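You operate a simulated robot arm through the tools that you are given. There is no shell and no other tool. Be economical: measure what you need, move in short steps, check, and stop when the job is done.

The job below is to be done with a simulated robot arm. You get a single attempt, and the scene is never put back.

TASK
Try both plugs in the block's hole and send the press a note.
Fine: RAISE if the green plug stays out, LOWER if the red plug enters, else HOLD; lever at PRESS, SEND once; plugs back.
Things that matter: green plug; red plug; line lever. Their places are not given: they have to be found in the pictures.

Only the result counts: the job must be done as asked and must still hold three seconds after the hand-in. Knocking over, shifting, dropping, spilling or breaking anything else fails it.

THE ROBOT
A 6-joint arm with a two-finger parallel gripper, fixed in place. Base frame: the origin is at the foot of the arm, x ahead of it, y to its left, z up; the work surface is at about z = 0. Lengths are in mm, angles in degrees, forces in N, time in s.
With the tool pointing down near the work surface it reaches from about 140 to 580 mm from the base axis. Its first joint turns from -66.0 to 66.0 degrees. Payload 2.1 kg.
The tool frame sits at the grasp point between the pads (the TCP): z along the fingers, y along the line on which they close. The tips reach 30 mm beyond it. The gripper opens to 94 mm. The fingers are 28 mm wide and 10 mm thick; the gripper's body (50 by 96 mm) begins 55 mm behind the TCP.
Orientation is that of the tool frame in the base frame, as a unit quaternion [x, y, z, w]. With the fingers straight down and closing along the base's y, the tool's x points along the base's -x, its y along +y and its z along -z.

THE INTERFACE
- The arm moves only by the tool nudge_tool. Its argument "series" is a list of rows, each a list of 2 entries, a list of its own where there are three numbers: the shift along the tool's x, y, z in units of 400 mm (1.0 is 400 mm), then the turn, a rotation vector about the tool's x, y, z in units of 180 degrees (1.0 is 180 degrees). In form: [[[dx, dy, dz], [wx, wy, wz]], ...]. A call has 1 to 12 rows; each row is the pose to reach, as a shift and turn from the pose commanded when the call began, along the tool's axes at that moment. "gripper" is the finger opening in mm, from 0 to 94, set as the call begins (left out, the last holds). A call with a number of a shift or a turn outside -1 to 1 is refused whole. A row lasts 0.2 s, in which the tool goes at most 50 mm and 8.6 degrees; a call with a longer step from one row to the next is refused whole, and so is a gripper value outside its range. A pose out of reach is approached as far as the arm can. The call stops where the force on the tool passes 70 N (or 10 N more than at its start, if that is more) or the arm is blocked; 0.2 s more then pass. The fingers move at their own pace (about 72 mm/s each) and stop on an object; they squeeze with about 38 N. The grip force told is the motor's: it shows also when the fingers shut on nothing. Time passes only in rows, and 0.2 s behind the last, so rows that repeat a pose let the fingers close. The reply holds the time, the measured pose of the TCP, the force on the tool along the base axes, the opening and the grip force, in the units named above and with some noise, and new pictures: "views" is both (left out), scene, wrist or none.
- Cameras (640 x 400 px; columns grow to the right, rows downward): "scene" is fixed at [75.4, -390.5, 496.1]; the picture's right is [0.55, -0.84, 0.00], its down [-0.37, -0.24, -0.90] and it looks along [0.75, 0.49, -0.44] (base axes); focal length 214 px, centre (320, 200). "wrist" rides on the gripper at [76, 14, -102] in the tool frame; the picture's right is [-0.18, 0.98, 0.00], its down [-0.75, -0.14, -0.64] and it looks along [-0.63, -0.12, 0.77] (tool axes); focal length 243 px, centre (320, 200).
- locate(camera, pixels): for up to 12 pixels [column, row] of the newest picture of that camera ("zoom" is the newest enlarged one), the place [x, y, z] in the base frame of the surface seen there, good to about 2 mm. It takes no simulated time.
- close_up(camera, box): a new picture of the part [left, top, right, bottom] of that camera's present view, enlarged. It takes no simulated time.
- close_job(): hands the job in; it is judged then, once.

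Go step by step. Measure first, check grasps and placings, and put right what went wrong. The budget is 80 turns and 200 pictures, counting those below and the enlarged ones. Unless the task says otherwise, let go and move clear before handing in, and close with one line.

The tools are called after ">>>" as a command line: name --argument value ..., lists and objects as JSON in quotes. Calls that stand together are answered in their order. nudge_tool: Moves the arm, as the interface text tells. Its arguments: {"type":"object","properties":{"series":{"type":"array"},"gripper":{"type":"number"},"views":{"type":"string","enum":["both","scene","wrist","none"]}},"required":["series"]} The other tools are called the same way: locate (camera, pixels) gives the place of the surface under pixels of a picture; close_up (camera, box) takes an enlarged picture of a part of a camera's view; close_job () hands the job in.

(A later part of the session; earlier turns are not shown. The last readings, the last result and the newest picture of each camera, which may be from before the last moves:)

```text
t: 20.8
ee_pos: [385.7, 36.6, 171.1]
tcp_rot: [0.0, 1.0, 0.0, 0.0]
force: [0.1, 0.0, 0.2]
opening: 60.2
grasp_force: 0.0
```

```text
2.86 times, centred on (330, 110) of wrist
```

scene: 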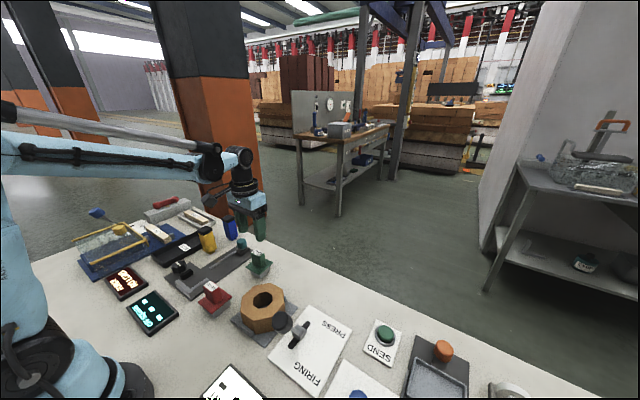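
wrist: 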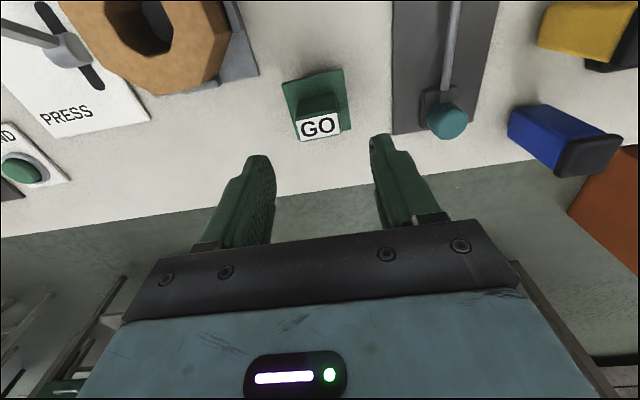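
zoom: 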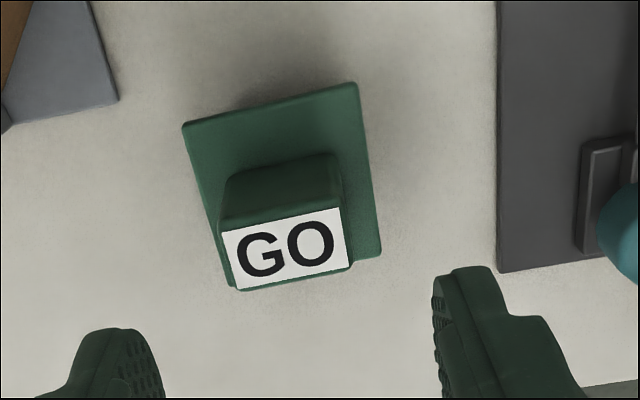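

Green is back in place, standing. Next, over the red plug at (245,35).

>>> nudge_tool --series '[[[0.12, 0, 0], [0, 0, 0]], [[0.24, 0, 0], [0, 0, 0]], [[0.36, 0, 0], [0, 0, 0]], [[0.36, 0, 0.06], [0, 0, 0]], [[0.36, 0, 0.06], [0, 0, 0]], [[0.36, 0, 0.06], [0, 0, 0]]]'

>>> close_up --camera "wrist" --box '[220, 40, 420, 220]'

```text
t: 22.2
ee_pos: [241.9, 33.7, 147.6]
tcp_rot: [0.0, 1.0, 0.0, 0.0]
force: [-0.3, 0.0, -0.1]
opening: 60.1
grasp_force: 0.1
```

scene: 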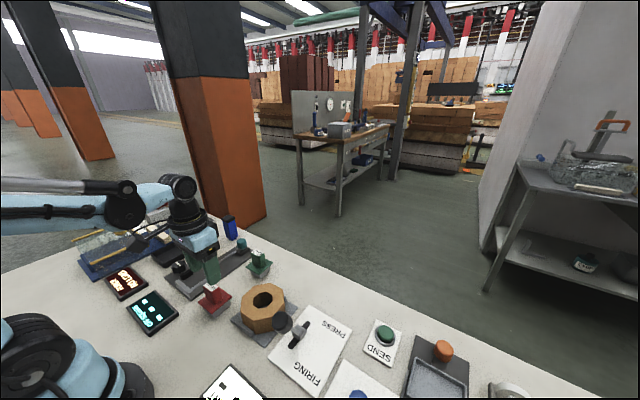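
wrist: 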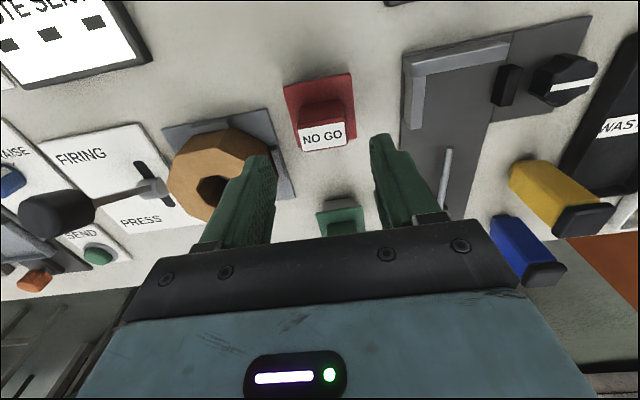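

```text
2.22 times, centred on (320, 130) of wrist
```

zoom: 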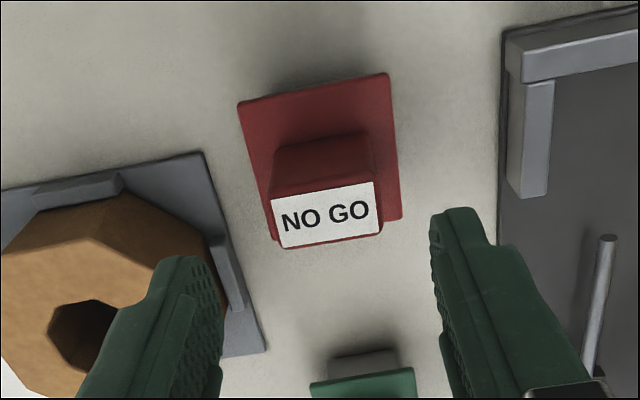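

The red plug lies between the fingers just as the green did. Descend and grip.

>>> nudge_tool --series '[[[0, 0, 0.07], [0, 0, 0]], [[0, 0, 0.13], [0, 0, 0]], [[0, 0, 0.17], [0, 0, 0]], [[0, 0, 0.192], [0, 0, 0]], [[0, 0, 0.192], [0, 0, 0]]]' --views "wrist"

>>> nudge_tool --series '[[[0, 0, 0], [0, 0, 0]], [[0, 0, 0], [0, 0, 0]], [[0, 0, 0], [0, 0, 0]]]' --gripper 20 --views "wrist"

>>> nudge_tool --series '[[[0, 0, -0.02], [0, 0, 0]], [[0, 0, -0.06], [0, 0, 0]], [[0, 0, -0.12], [0, 0, 0]], [[0, 0, -0.19], [0, 0, 0]], [[0, 0, -0.25], [0, 0, 0]], [[0, 0, -0.25], [0, 0, 0]]]'

>>> locate --camera "wrist" --pixels '[[268, 123], [357, 104], [290, 194], [350, 184], [293, 213], [352, 206], [320, 198], [275, 145], [360, 130]]'

```text
t: 23.4
ee_pos: [241.7, 35.2, 71.4]
tcp_rot: [0.0, 1.0, 0.0, 0.0]
force: [0.3, 0.2, 0.6]
opening: 60.3
grasp_force: 0.0
```

wrist: 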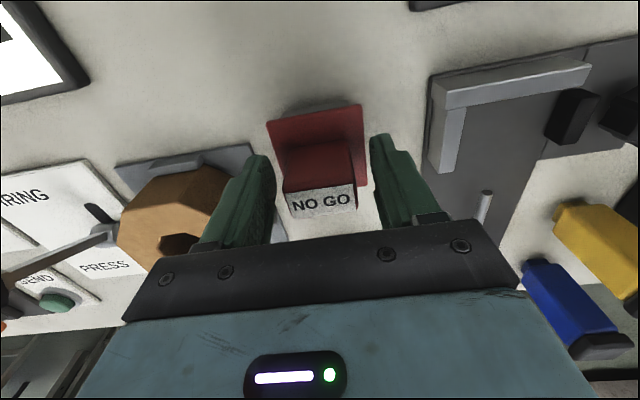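

```text
t: 24.2
ee_pos: [241.6, 34.7, 72.9]
tcp_rot: [0.0, 1.0, 0.001, 0.0]
force: [-0.3, -0.2, 0.4]
opening: 41.7
grasp_force: 38.0
```

wrist: 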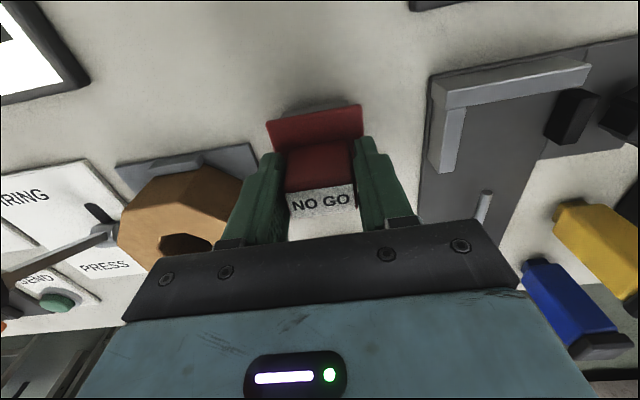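

```text
t: 25.6
ee_pos: [242.7, 33.5, 172.2]
tcp_rot: [0.0, 1.0, 0.0, 0.001]
force: [-0.4, 0.6, -3.0]
opening: 41.6
grasp_force: 37.9
```

scene: 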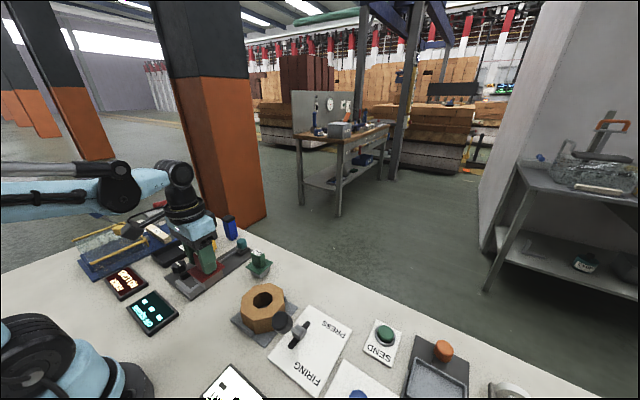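
wrist: 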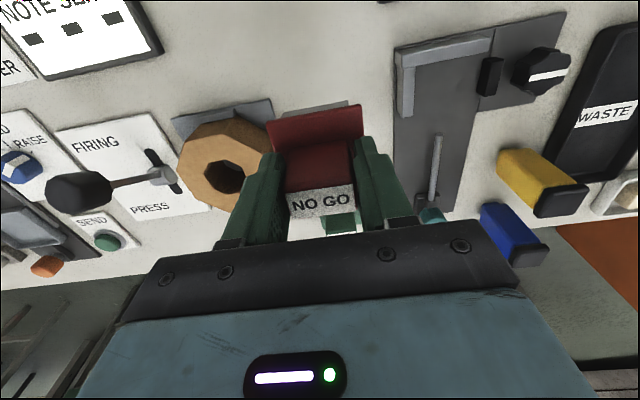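

```text
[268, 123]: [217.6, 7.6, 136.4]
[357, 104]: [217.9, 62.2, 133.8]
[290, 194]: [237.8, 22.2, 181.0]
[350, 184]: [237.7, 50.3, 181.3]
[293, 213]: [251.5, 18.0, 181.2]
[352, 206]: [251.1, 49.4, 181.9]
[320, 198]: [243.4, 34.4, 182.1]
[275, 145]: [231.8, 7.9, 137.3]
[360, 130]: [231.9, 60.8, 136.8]
```

Red is held firmly. I'll compare how it sits in the hand with the green one, using the same close-up box.

>>> close_up --camera "wrist" --box '[250, 90, 380, 220]'

>>> close_up --camera "scene" --box '[170, 220, 230, 290]'

```text
3.08 times, centred on (315, 155) of wrist
```

zoom: 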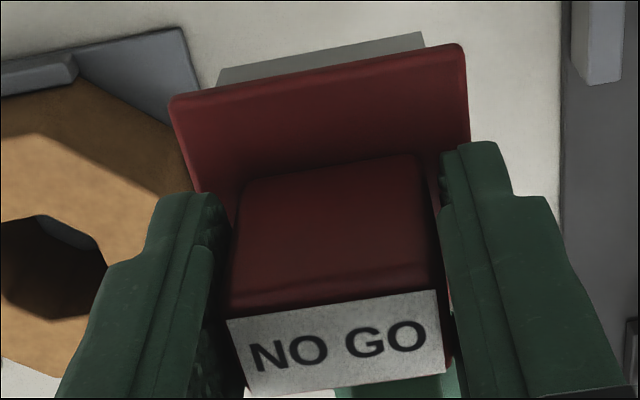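

```text
5.71 times, centred on (200, 255) of scene
```

zoom: 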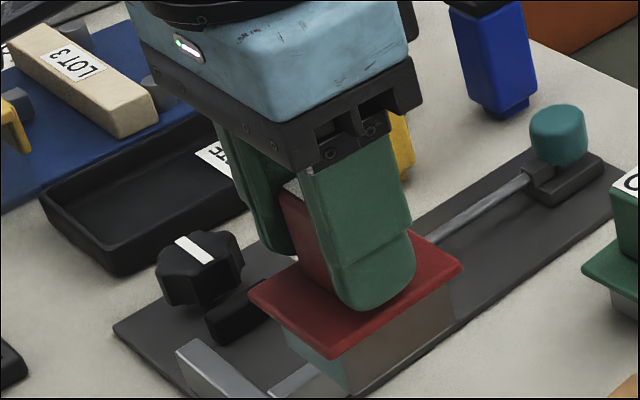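

Red sits about 1.5 mm further +x and 1 mm further +y in the hand than green did. I'll carry it over the hole with that correction.

>>> nudge_tool --series '[[[-0.04, -0.09, 0], [0, 0, 0]], [[-0.08, -0.18, 0], [0, 0, 0]], [[-0.12, -0.26, 0], [0, 0, 0]], [[-0.1275, -0.291, 0], [0, 0, 0]], [[-0.1275, -0.291, 0.05], [0, 0, 0]], [[-0.1275, -0.291, 0.09], [0, 0, 0]], [[-0.1275, -0.291, 0.105], [0, 0, 0]], [[-0.1275, -0.291, 0.105], [0, 0, 0]]]'

>>> close_up --camera "scene" --box '[225, 260, 305, 340]'

```text
t: 27.4
ee_pos: [293.6, -81.0, 131.6]
tcp_rot: [0.0, 1.0, 0.001, 0.001]
force: [-0.3, 1.2, -2.0]
opening: 41.7
grasp_force: 37.8
```

scene: 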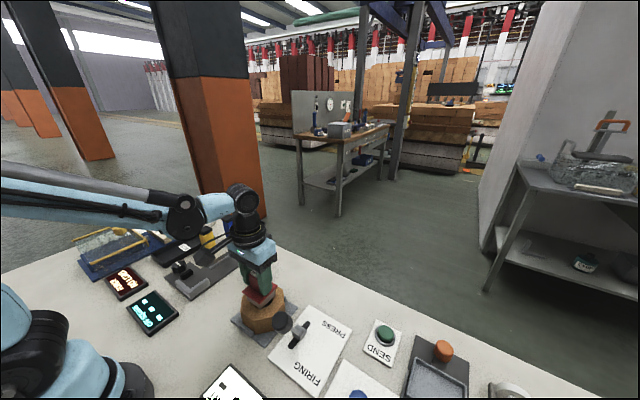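
wrist: 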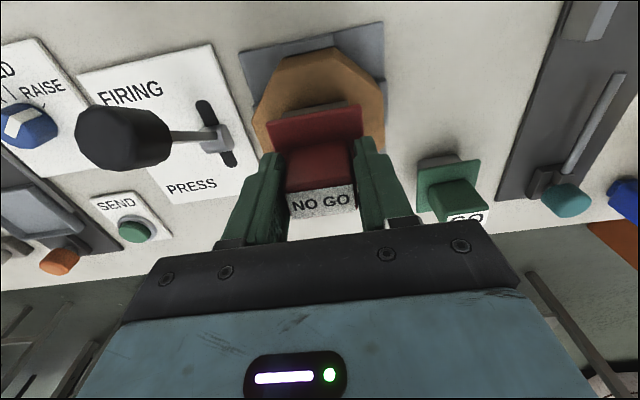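

```text
5.00 times, centred on (265, 300) of scene
```

zoom: 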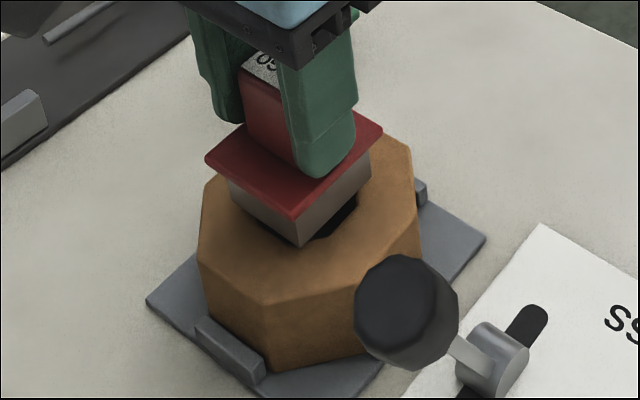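

About 5 mm above the block. Lower gently and read the force.

>>> nudge_tool --series '[[[0, 0, 0.005], [0, 0, 0]], [[0, 0, 0.01], [0, 0, 0]], [[0, 0, 0.0125], [0, 0, 0]], [[0, 0, 0.0125], [0, 0, 0]]]' --views "none"

>>> nudge_tool --series '[[[0, 0, 0.0025], [0, 0, 0]], [[0, 0, 0.0025], [0, 0, 0]]]' --views "scene"

>>> close_up --camera "scene" --box '[225, 260, 305, 340]'

```text
t: 28.4
ee_pos: [295.8, -80.9, 126.2]
tcp_rot: [0.0, 1.0, -0.001, 0.0]
force: [-0.7, -3.5, 2.0]
opening: 41.8
grasp_force: 38.3
```

```text
t: 29.0
ee_pos: [295.2, -80.7, 126.0]
tcp_rot: [0.0, 1.0, -0.001, 0.0]
force: [-2.4, -7.0, 17.1]
opening: 41.7
grasp_force: 38.9
```

scene: 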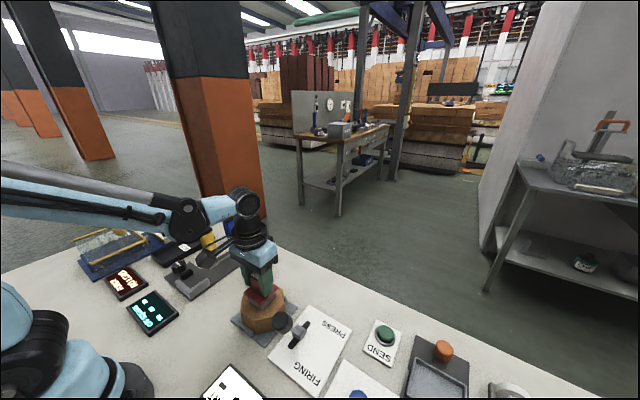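

```text
5.00 times, centred on (265, 300) of scene
```

zoom: 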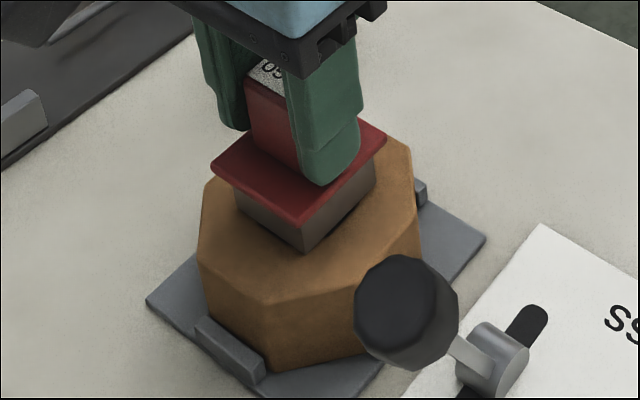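

Contact at rim height with Fz 17 N and Fy −7 N, which hints at an off-centre touch on the +y side. I'll lift, shift −1.5 mm in y and −0.7 in x, and try again.

>>> nudge_tool --series '[[[0, 0, -0.0075], [0, 0, 0]], [[0.0017, -0.0037, -0.0075], [0, 0, 0]], [[0.0017, -0.0037, -0.003], [0, 0, 0]], [[0.0017, -0.0037, -0.001], [0, 0, 0]], [[0.0017, -0.0037, 0], [0, 0, 0]], [[0.0017, -0.0037, 0], [0, 0, 0]]]' --views "none"

```text
t: 30.4
ee_pos: [294.6, -83.5, 124.2]
tcp_rot: [0.0, 1.0, 0.0, 0.001]
force: [3.0, 9.0, 29.1]
opening: 42.0
grasp_force: 38.5
```

Now Fy is +9 (−y side touching), so the centre lies between. Try half way.

>>> nudge_tool --series '[[[0, 0, -0.0075], [0, 0, 0]], [[-0.0009, 0.0019, -0.0075], [0, 0, 0]], [[-0.0009, 0.0019, -0.003], [0, 0, 0]], [[-0.0009, 0.0019, -0.001], [0, 0, 0]], [[-0.0009, 0.0019, -0.001], [0, 0, 0]]]' --views "none"

>>> nudge_tool --series '[[[0, 0, 0.001], [0, 0, 0]], [[0, 0, 0.001], [0, 0, 0]]]' --views "none"

```text
t: 31.6
ee_pos: [295.0, -80.7, 124.7]
tcp_rot: [0.0, 1.0, 0.0, 0.0]
force: [-2.0, -1.0, 1.8]
opening: 41.6
grasp_force: 38.3
```

```text
t: 32.2
ee_pos: [295.7, -82.4, 124.3]
tcp_rot: [0.0, 1.0, 0.002, -0.001]
force: [-1.8, 2.9, 12.9]
opening: 41.8
grasp_force: 37.5
```

Lateral forces are small now, but Fz rises. I'll press about 1 mm more at this centred spot to see if it drops in.

>>> nudge_tool --series '[[[0, 0, 0.0015], [0, 0, 0]], [[0, 0, 0.0015], [0, 0, 0]]]' --views "none"

>>> nudge_tool --series '[[[0, 0, 0.001], [0, 0, 0]], [[0, 0, 0.001], [0, 0, 0]]]' --views "both"

>>> close_up --camera "scene" --box '[225, 260, 305, 340]'

```text
t: 32.8
ee_pos: [294.7, -81.2, 124.5]
tcp_rot: [0.0, 1.0, 0.001, 0.0]
force: [-4.0, 9.2, 28.8]
opening: 41.9
grasp_force: 37.8
```

```text
t: 33.4
ee_pos: [294.0, -81.9, 124.3]
tcp_rot: [0.0, 1.0, 0.0, 0.0]
force: [-3.1, 7.5, 28.1]
opening: 41.7
grasp_force: 38.0
```

scene: 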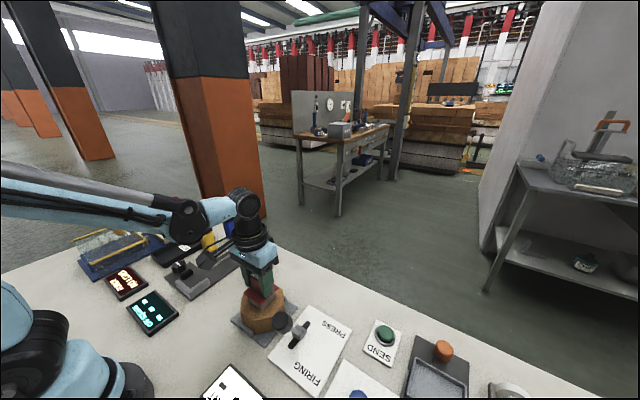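
wrist: 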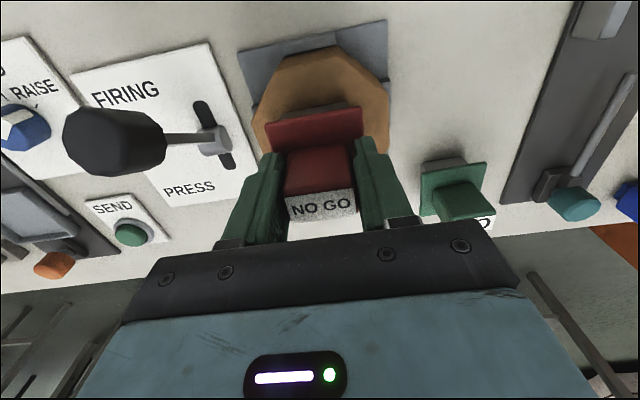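

```text
5.00 times, centred on (265, 300) of scene
```

zoom: 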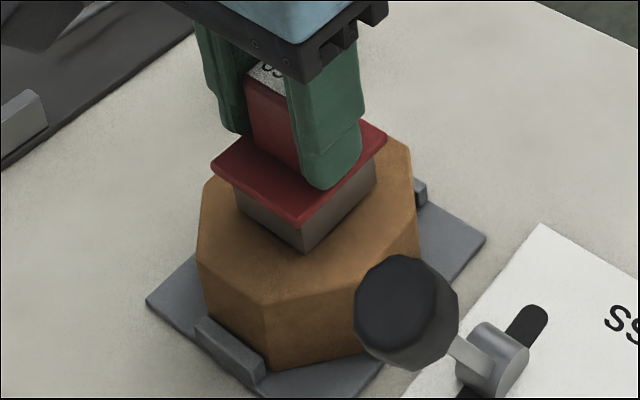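

Still out at z≈124.3 with 28 N. To rule out misalignment in x, I'll probe +1.5 mm and then −1.5 mm in x.

>>> nudge_tool --series '[[[0, 0, -0.01], [0, 0, 0]], [[-0.0037, 0.001, -0.01], [0, 0, 0]], [[-0.0037, 0.001, -0.004], [0, 0, 0]], [[-0.0037, 0.001, -0.002], [0, 0, 0]], [[-0.0037, 0.001, 0], [0, 0, 0]], [[-0.0037, 0.001, 0], [0, 0, 0]]]' --views "none"

>>> nudge_tool --series '[[[0, 0, -0.01], [0, 0, 0]], [[0.0074, 0, -0.01], [0, 0, 0]], [[0.0074, 0, -0.004], [0, 0, 0]], [[0.0074, 0, -0.002], [0, 0, 0]], [[0.0074, 0, 0], [0, 0, 0]], [[0.0074, 0, 0], [0, 0, 0]]]' --views "none"

```text
t: 34.8
ee_pos: [297.3, -80.7, 124.4]
tcp_rot: [-0.001, 1.0, 0.0, 0.0]
force: [-2.7, -0.3, 11.4]
opening: 41.5
grasp_force: 37.7
```

```text
t: 36.2
ee_pos: [293.4, -82.4, 123.4]
tcp_rot: [0.0, 1.0, 0.0, 0.0]
force: [-0.5, -1.1, 1.4]
opening: 41.7
grasp_force: 38.1
```

At the −x offset the force is only 1.4 N at the same depth. I'll lower here in 0.8 mm steps to see.

>>> nudge_tool --series '[[[0, 0, 0.002], [0, 0, 0]], [[0, 0, 0.002], [0, 0, 0]]]' --views "none"

>>> nudge_tool --series '[[[0, 0, 0.002], [0, 0, 0]], [[0, 0, 0.002], [0, 0, 0]]]' --views "both"

>>> close_up --camera "scene" --box '[225, 260, 305, 340]'

>>> close_up --camera "wrist" --box '[230, 20, 400, 220]'

```text
t: 36.8
ee_pos: [294.0, -82.2, 123.7]
tcp_rot: [0.001, 1.0, 0.001, -0.001]
force: [-2.5, 1.5, 27.5]
opening: 41.8
grasp_force: 38.3
```

```text
t: 37.4
ee_pos: [295.1, -80.8, 121.9]
tcp_rot: [-0.001, 1.0, 0.0, 0.001]
force: [3.6, 0.0, 28.8]
opening: 41.7
grasp_force: 37.5
```

scene: 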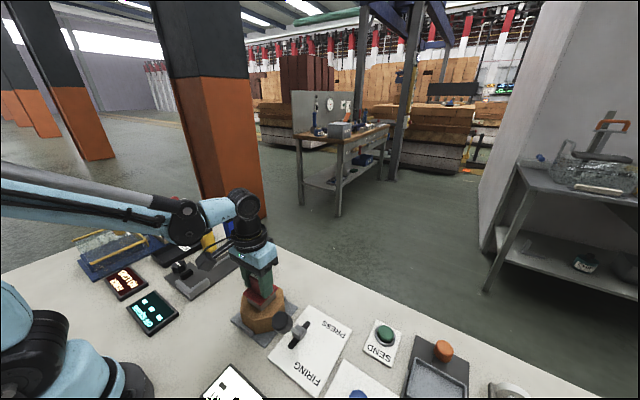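
wrist: 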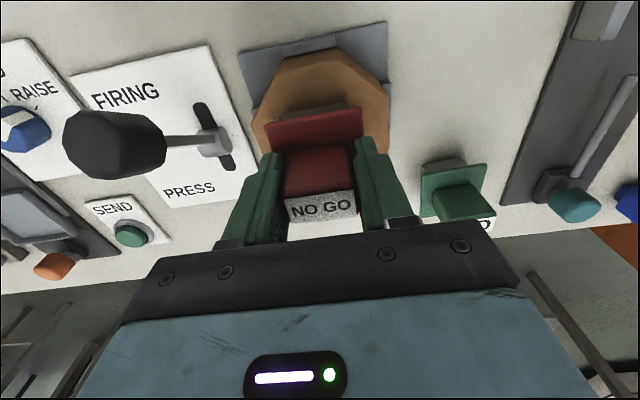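

```text
5.00 times, centred on (265, 300) of scene
```

zoom: 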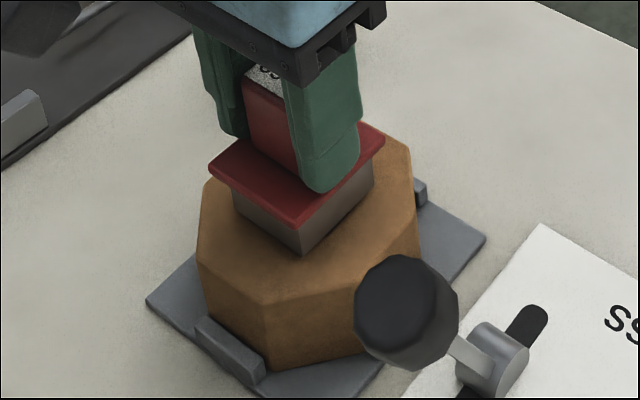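

```text
2.00 times, centred on (315, 120) of wrist
```

zoom: 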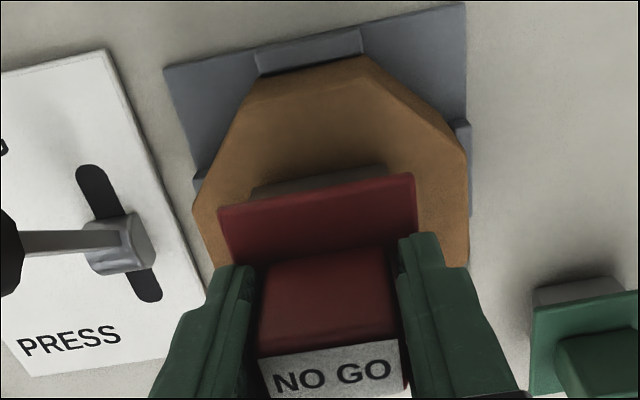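

At about 28 N the plug only slides up in the pads; it stayed on the rim at every position, and its 45 mm body exceeds the ~43 mm hole. RED STAYS OUT, green enters → HOLD. I'll return red to its place.

>>> nudge_tool --series '[[[0, 0, -0.02], [0, 0, 0]], [[0, 0, -0.06], [0, 0, 0]], [[0, 0, -0.125], [0, 0, 0]], [[0.03, 0.075, -0.125], [0, 0, 0]], [[0.06, 0.15, -0.125], [0, 0, 0]], [[0.09, 0.225, -0.125], [0, 0, 0]], [[0.123, 0.2918, -0.125], [0, 0, 0]], [[0.123, 0.2918, -0.125], [0, 0, 0]], [[0.123, 0.2918, -0.125], [0, 0, 0]]]'

>>> locate --camera "wrist" --pixels '[[270, 123], [357, 108], [320, 203]]'

>>> close_up --camera "scene" --box '[160, 220, 310, 340]'

```text
t: 39.4
ee_pos: [241.6, 36.4, 171.6]
tcp_rot: [0.0, 1.0, 0.001, 0.0]
force: [-1.1, -0.1, -2.7]
opening: 41.6
grasp_force: 37.6
```

scene: 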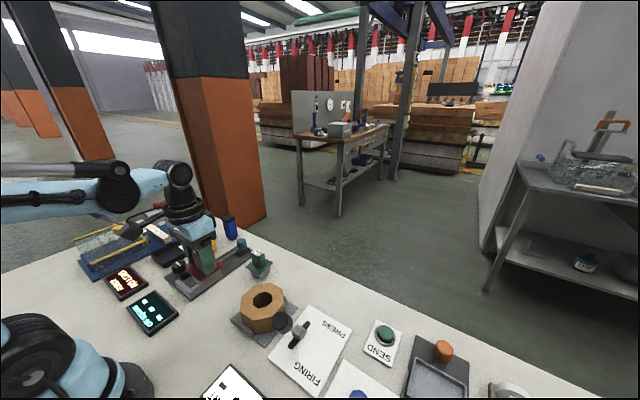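
wrist: 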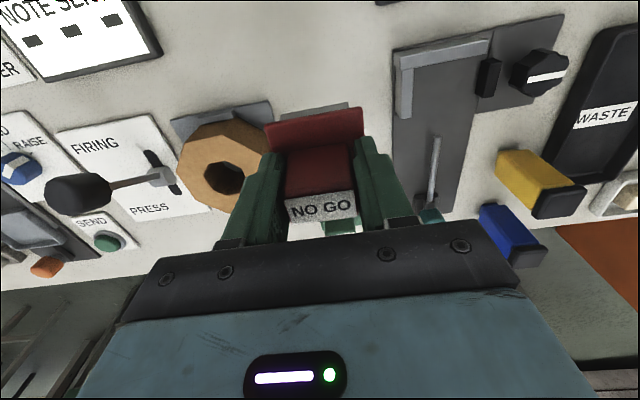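

```text
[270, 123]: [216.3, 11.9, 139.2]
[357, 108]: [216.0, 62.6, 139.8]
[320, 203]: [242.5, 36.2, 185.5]
```

```text
3.33 times, centred on (235, 280) of scene
```

zoom: 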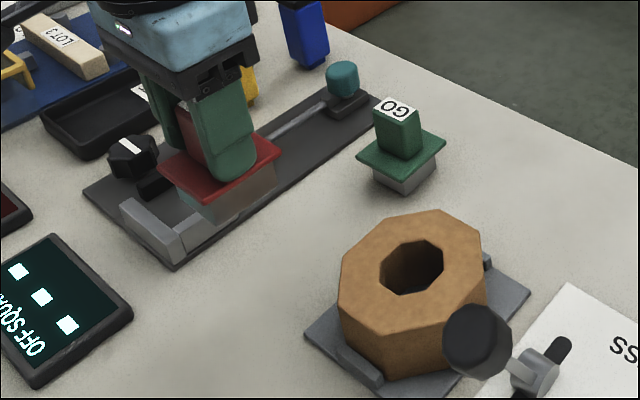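

The red plug is about 4 mm higher in the hand and upright. Lower to just above the table, then touch down.

>>> nudge_tool --series '[[[0, 0, 0.1], [0, 0, 0]], [[0, 0, 0.19], [0, 0, 0]], [[0, 0, 0.235], [0, 0, 0]], [[0, 0, 0.252], [0, 0, 0]], [[0, 0, 0.255], [0, 0, 0]], [[0, 0, 0.255], [0, 0, 0]]]' --views "none"

>>> nudge_tool --series '[[[0, 0, 0.0015], [0, 0, 0]], [[0, 0, 0.0015], [0, 0, 0]]]' --views "both"

```text
t: 40.8
ee_pos: [242.4, 35.6, 69.4]
tcp_rot: [0.0, 1.0, 0.0, 0.0]
force: [0.1, -1.0, -2.8]
opening: 41.6
grasp_force: 38.1
```

```text
t: 41.4
ee_pos: [244.1, 35.6, 70.1]
tcp_rot: [0.0, 1.0, 0.0, 0.0]
force: [0.2, 0.8, -2.3]
opening: 41.6
grasp_force: 38.0
```

scene: 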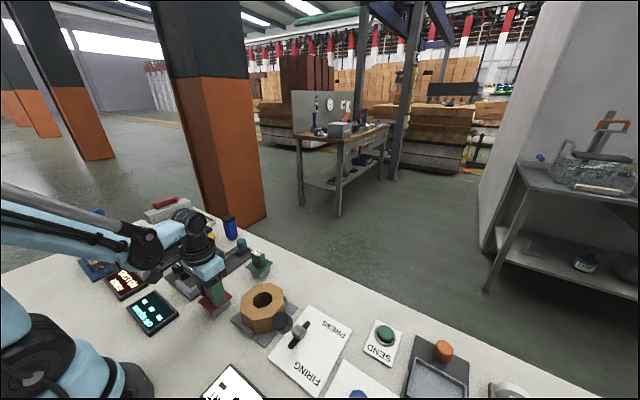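
wrist: 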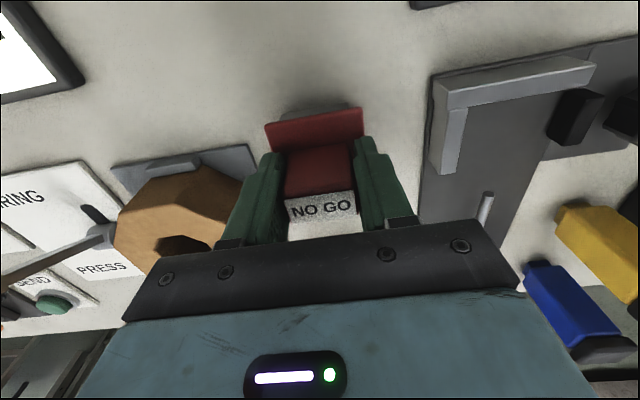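

Not yet touching (Fz −2.3, only its weight). Go down in 0.8 mm steps.

>>> nudge_tool --series '[[[0, 0, 0.002], [0, 0, 0]], [[0, 0, 0.002], [0, 0, 0]]]' --views "none"

>>> nudge_tool --series '[[[0, 0, 0.002], [0, 0, 0]], [[0, 0, 0.002], [0, 0, 0]]]' --views "none"

```text
t: 42.0
ee_pos: [243.2, 35.3, 67.4]
tcp_rot: [-0.001, 1.0, 0.0, 0.0]
force: [-1.0, 1.3, -2.5]
opening: 41.8
grasp_force: 38.3
```

```text
t: 42.6
ee_pos: [242.9, 34.6, 68.1]
tcp_rot: [0.0, 1.0, 0.0, -0.001]
force: [-9.4, -3.1, 26.6]
opening: 41.7
grasp_force: 37.9
```

Touchdown (26.6 N). Ease up 0.6 mm, release and rise.

>>> nudge_tool --series '[[[0, 0, -0.0015], [0, 0, 0]], [[0, 0, -0.0015], [0, 0, 0]]]' --views "none"

>>> nudge_tool --series '[[[0, 0, 0], [0, 0, 0]], [[0, 0, 0], [0, 0, 0]], [[0, 0, -0.06], [0, 0, 0]], [[0, 0, -0.15], [0, 0, 0]], [[0, 0, -0.25], [0, 0, 0]], [[0, 0, -0.35], [0, 0, 0]], [[0, 0, -0.45], [0, 0, 0]], [[0, 0, -0.45], [0, 0, 0]]]' --gripper 60

>>> close_up --camera "wrist" --box '[0, 40, 240, 230]'

>>> close_up --camera "scene" --box '[160, 220, 310, 340]'

```text
t: 43.2
ee_pos: [242.9, 35.7, 68.4]
tcp_rot: [0.0, 1.0, 0.0, 0.0]
force: [-1.1, 0.9, -2.9]
opening: 41.6
grasp_force: 37.6
```

```text
t: 45.0
ee_pos: [245.3, 34.9, 248.9]
tcp_rot: [0.0, 1.0, 0.0, 0.0]
force: [0.6, -0.1, -0.2]
opening: 59.9
grasp_force: 0.0
```

scene: 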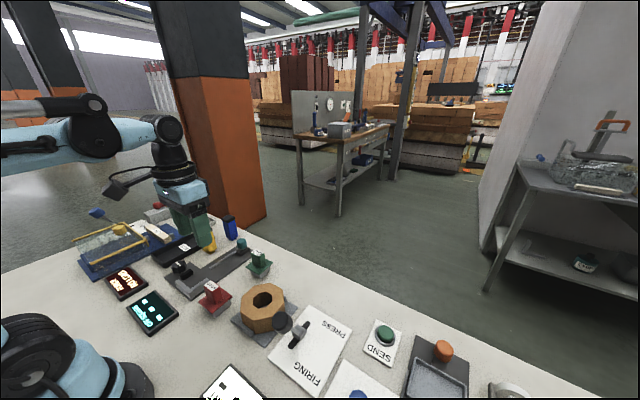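
wrist: 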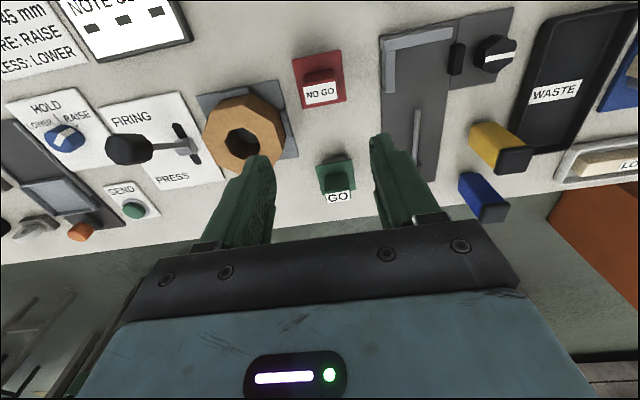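

```text
2.11 times, centred on (120, 135) of wrist
```

zoom: 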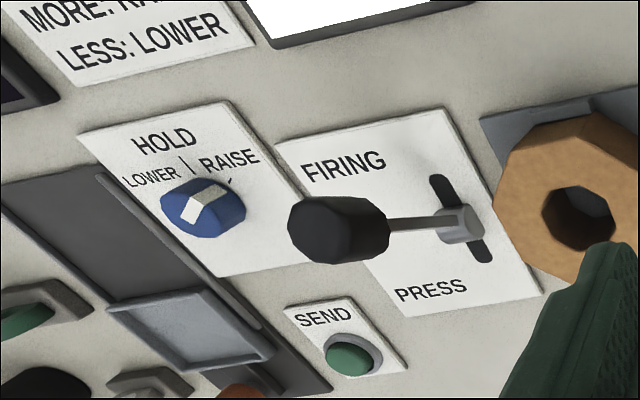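

```text
3.33 times, centred on (235, 280) of scene
```

zoom: 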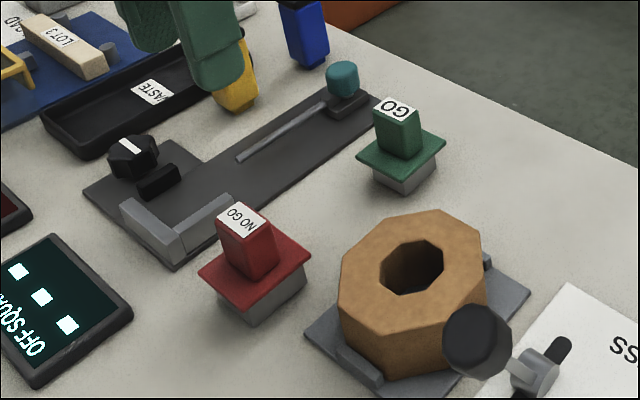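

Both plugs are back on their spots. The selector points to RAISE and must go to HOLD. I'll travel high over to the selector at (257,-347).

>>> nudge_tool --series '[[[0, -0.11, 0], [0, 0, 0]], [[0, -0.22, 0], [0, 0, 0]], [[0, -0.33, 0], [0, 0, 0]], [[0, -0.44, 0], [0, 0, 0]], [[0, -0.55, 0], [0, 0, 0]], [[-0.01, -0.66, 0], [0, 0, 0]], [[-0.02, -0.77, 0], [0, 0, 0]], [[-0.03, -0.88, 0], [0, 0, 0]], [[-0.03, -0.955, 0.06], [0, 0, 0]], [[-0.03, -0.955, 0.16], [0, 0, 0]], [[-0.03, -0.955, 0.22], [0, 0, 0]], [[-0.03, -0.955, 0.22], [0, 0, 0]]]'

>>> close_up --camera "wrist" --box '[220, 30, 420, 180]'

>>> close_up --camera "scene" --box '[280, 300, 440, 400]'

```text
t: 47.6
ee_pos: [255.0, -346.4, 160.3]
tcp_rot: [0.0, 1.0, 0.0, 0.0]
force: [0.9, 0.5, -0.5]
opening: 60.1
grasp_force: 0.0
```

scene: 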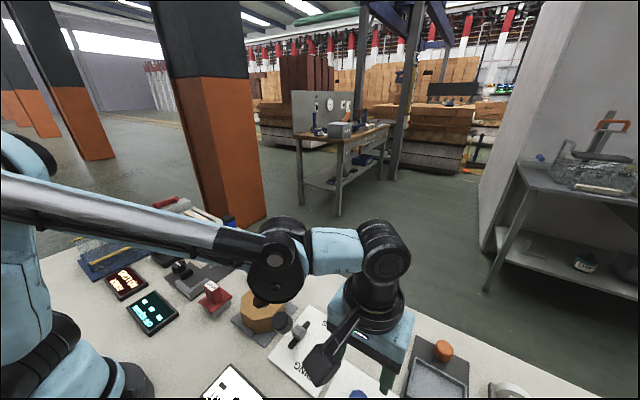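
wrist: 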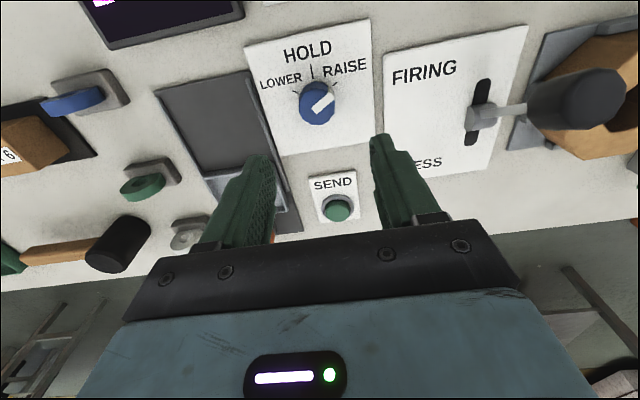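

```text
2.67 times, centred on (320, 105) of wrist
```

zoom: 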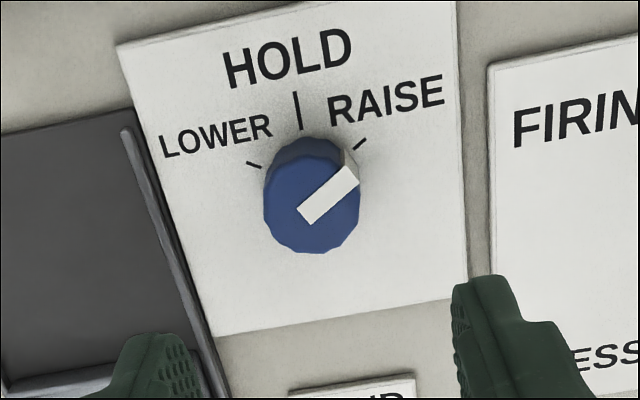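

```text
4.00 times, centred on (360, 350) of scene
```

zoom: 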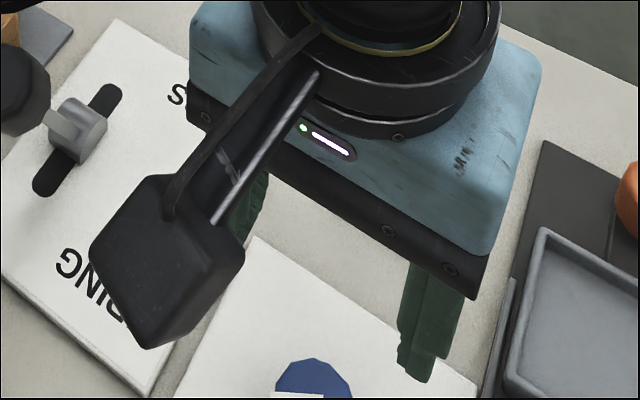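

I'll measure the selector: cap centre, pointer ends, tick marks, lever and SEND.

>>> close_up --camera "wrist" --box '[220, 30, 420, 180]'

>>> locate --camera "zoom" --pixels '[[305, 210], [352, 175], [268, 205], [356, 205], [312, 250], [308, 165], [297, 100], [300, 128], [250, 163], [361, 143], [220, 290], [312, 147]]'

>>> locate --camera "wrist" --pixels '[[337, 208], [330, 220], [325, 200], [349, 205], [480, 115], [482, 85], [470, 140], [575, 100], [520, 108], [600, 75], [570, 130], [320, 150]]'

```text
2.67 times, centred on (320, 105) of wrist
```

zoom: 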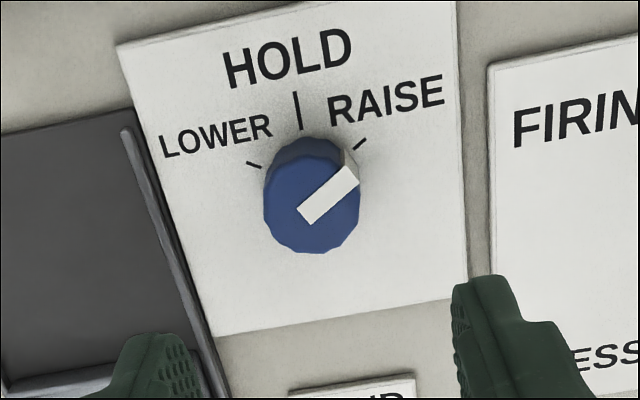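

```text
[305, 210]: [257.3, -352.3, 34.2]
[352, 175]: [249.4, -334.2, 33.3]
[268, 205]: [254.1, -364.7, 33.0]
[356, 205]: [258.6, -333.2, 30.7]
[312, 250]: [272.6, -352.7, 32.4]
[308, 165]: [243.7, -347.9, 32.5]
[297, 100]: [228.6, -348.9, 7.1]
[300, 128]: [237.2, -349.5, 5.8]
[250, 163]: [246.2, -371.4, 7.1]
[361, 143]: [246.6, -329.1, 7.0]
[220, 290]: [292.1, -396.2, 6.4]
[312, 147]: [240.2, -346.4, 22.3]
```

```text
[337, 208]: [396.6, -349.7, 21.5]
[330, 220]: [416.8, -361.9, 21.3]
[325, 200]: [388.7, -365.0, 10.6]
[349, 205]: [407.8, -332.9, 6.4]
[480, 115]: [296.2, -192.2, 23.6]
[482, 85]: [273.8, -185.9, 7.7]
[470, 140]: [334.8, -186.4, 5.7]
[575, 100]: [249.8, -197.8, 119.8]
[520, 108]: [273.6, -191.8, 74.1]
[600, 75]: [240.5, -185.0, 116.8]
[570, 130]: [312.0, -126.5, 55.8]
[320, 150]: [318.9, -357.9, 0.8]
```

Selector knob: centre ≈(258,-349), 33 mm across, top z 33; ticks at 0° and ±60° from −x. I'll descend around it with tips 6 mm above the panel.

>>> nudge_tool --series '[[[-0.0065, -0.006, 0.06], [0, 0, 0]], [[-0.0065, -0.006, 0.16], [0, 0, 0]], [[-0.0065, -0.006, 0.2], [0, 0, 0]], [[-0.0065, -0.006, 0.2], [0, 0, 0]]]' --gripper 50

>>> close_up --camera "wrist" --box '[220, 60, 420, 240]'

```text
t: 48.6
ee_pos: [258.8, -348.6, 79.7]
tcp_rot: [-0.001, 1.0, 0.0, 0.0]
force: [1.3, 0.7, -0.1]
opening: 50.0
grasp_force: 0.1
```

scene: 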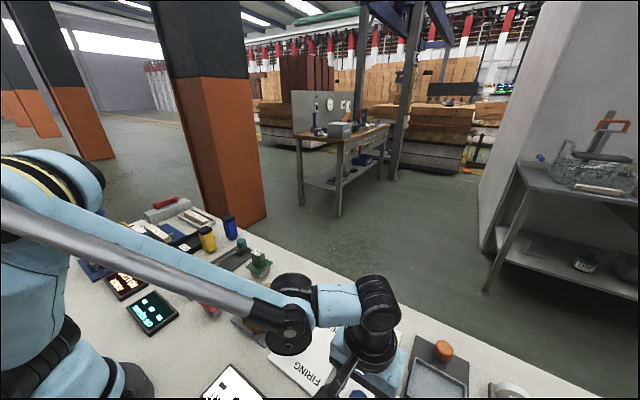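
wrist: 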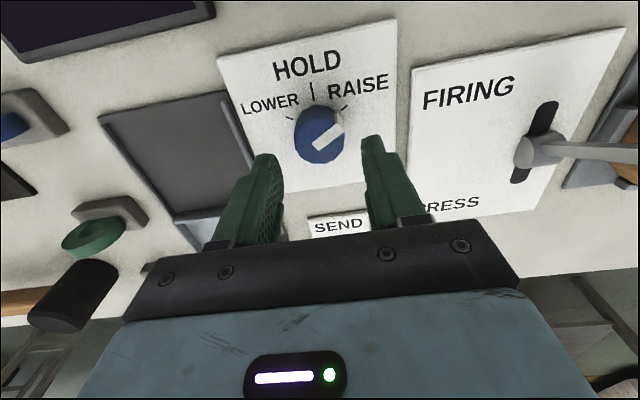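

```text
2.22 times, centred on (320, 150) of wrist
```

zoom: 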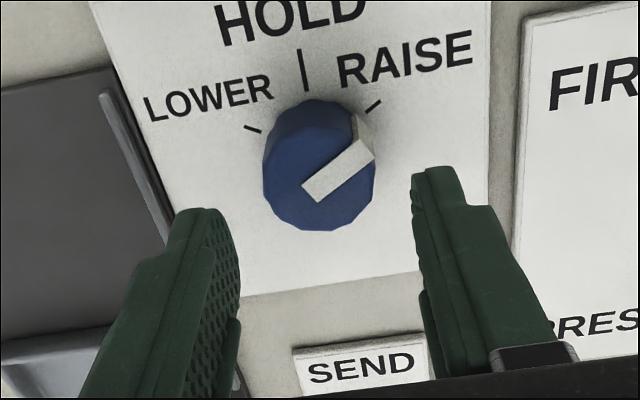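

Aligned. Descend 38 mm and close on the knob.

>>> nudge_tool --series '[[[0, 0, 0.05], [0, 0, 0]], [[0, 0, 0.08], [0, 0, 0]], [[0, 0, 0.095], [0, 0, 0]], [[0, 0, 0.095], [0, 0, 0]]]' --views "none"

>>> nudge_tool --series '[[[0, 0, 0], [0, 0, 0]], [[0, 0, 0], [0, 0, 0]]]' --gripper 20 --views "wrist"

```text
t: 49.6
ee_pos: [258.6, -350.3, 43.3]
tcp_rot: [0.001, 1.0, 0.001, 0.001]
force: [0.0, 0.7, 0.2]
opening: 50.1
grasp_force: 0.0
```

```text
t: 50.2
ee_pos: [259.8, -349.2, 42.0]
tcp_rot: [0.0, 1.0, 0.002, 0.0]
force: [-1.2, 8.6, -6.4]
opening: 35.4
grasp_force: 45.5
```

wrist: 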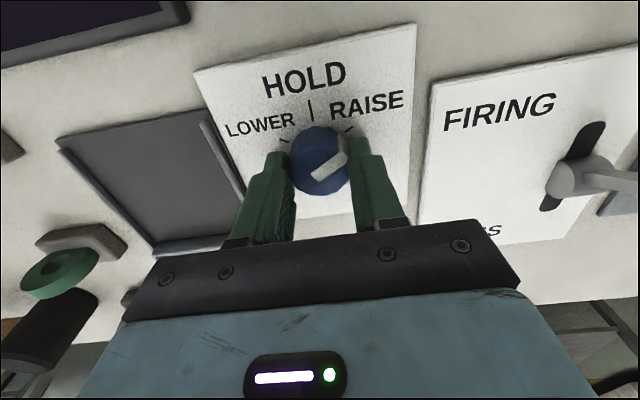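

Gripped at 35 mm. Turn −60° about tool z (counter-clockwise from above).

>>> nudge_tool --series '[[[0, 0, 0], [0, 0, -0.0476]], [[0, 0, 0], [0, 0, -0.0952]], [[0, 0, 0], [0, 0, -0.1428]], [[0, 0, 0], [0, 0, -0.1904]], [[0, 0, 0], [0, 0, -0.238]], [[0, 0, 0], [0, 0, -0.2856]], [[0, 0, 0], [0, 0, -0.333]], [[0, 0, 0], [0, 0, -0.333]], [[0, 0, 0], [0, 0, -0.333]]]'

>>> close_up --camera "wrist" --box '[220, 60, 420, 240]'

```text
t: 52.2
ee_pos: [259.2, -348.8, 43.5]
tcp_rot: [-0.499, 0.866, 0.001, 0.0]
force: [-2.4, 21.3, -4.2]
opening: 35.3
grasp_force: 45.2
```

scene: 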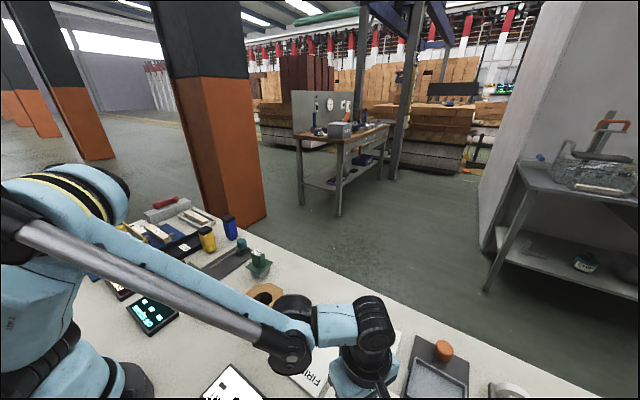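
wrist: 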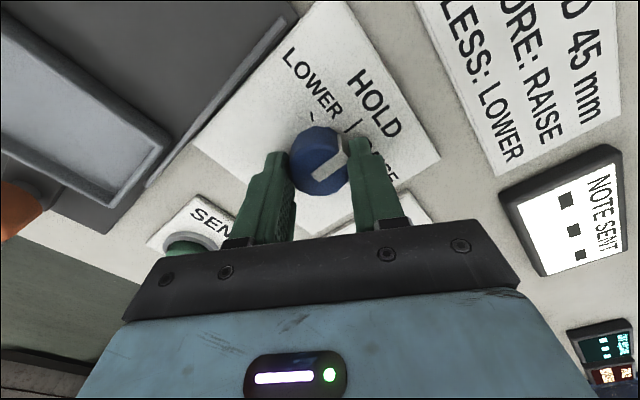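

```text
2.22 times, centred on (320, 150) of wrist
```

zoom: 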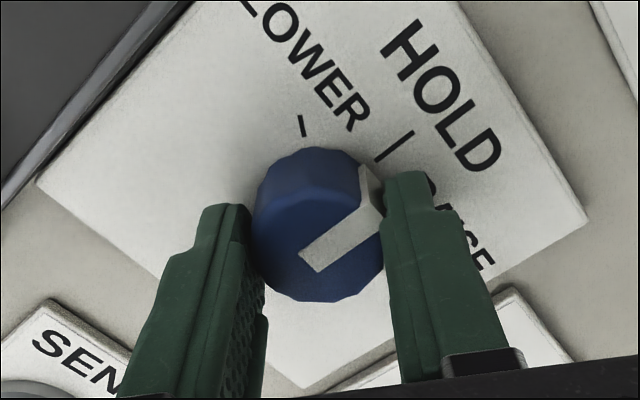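

The pointer now aims at the HOLD tick (403,145 in the zoom). Release, rise and check.

>>> nudge_tool --series '[[[0, 0, 0], [0, 0, 0]], [[0, 0, 0], [0, 0, 0]], [[0, 0, -0.07], [0, 0, 0]], [[0, 0, -0.18], [0, 0, 0]], [[0, 0, -0.295], [0, 0, 0]], [[0, 0, -0.295], [0, 0, 0]]]' --gripper 50 --views "wrist"

>>> nudge_tool --series '[[[0, 0, 0], [0, 0, 0.0476]], [[0, 0, 0], [0, 0, 0.0952]], [[0, 0, 0], [0, 0, 0.1428]], [[0, 0, 0], [0, 0, 0.1904]], [[0, 0, 0], [0, 0, 0.238]], [[0, 0, 0], [0, 0, 0.2856]], [[0, 0, 0], [0, 0, 0.333]], [[0, 0, 0], [0, 0, 0.333]]]' --views "wrist"

>>> close_up --camera "wrist" --box '[220, 30, 420, 180]'

```text
t: 53.6
ee_pos: [259.5, -350.0, 159.4]
tcp_rot: [-0.499, 0.867, 0.0, 0.0]
force: [0.6, -0.6, 0.1]
opening: 50.0
grasp_force: 0.1
```

wrist: 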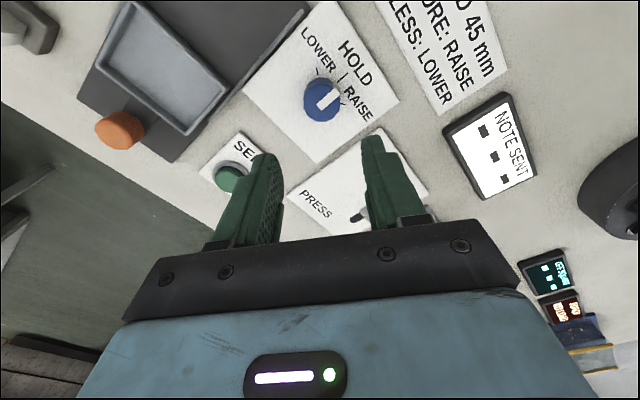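

```text
t: 55.4
ee_pos: [259.1, -348.5, 160.6]
tcp_rot: [0.001, 1.0, 0.0, -0.001]
force: [-0.4, 0.4, -0.2]
opening: 50.0
grasp_force: 0.1
```

wrist: 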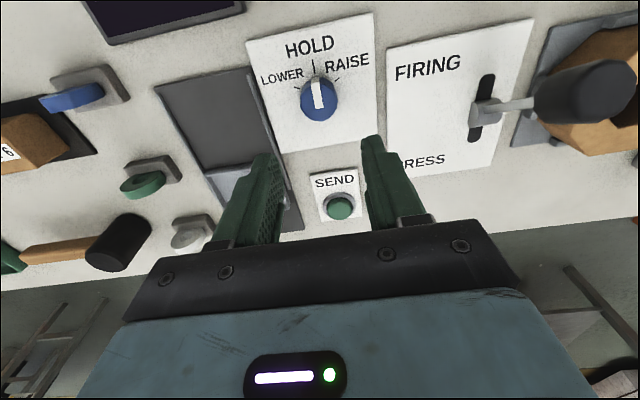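

```text
2.67 times, centred on (320, 105) of wrist
```

zoom: 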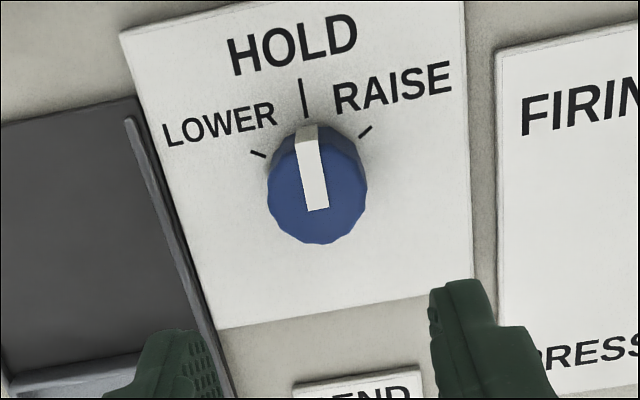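

The selector reads HOLD. Now the lever: I'll measure its knob, stem and slot.

>>> close_up --camera "wrist" --box '[440, 30, 640, 180]'

>>> locate --camera "wrist" --pixels '[[545, 100], [580, 65], [630, 75], [585, 120], [610, 120], [590, 90], [515, 104], [488, 110], [488, 76], [475, 140], [480, 112], [530, 102]]'

```text
2.67 times, centred on (540, 105) of wrist
```

zoom: 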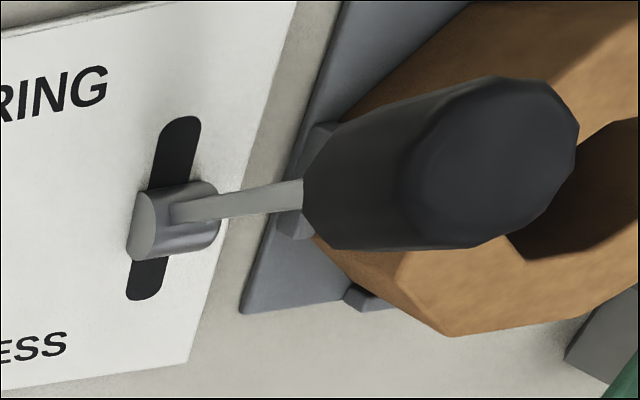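

```text
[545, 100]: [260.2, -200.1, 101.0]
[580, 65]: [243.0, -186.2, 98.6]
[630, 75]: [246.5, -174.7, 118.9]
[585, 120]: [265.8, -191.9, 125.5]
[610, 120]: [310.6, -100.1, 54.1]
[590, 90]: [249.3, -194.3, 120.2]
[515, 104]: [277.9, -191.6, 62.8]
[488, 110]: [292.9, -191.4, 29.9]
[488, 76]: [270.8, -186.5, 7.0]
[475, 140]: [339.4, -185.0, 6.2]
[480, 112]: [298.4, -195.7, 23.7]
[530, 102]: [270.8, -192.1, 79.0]
```

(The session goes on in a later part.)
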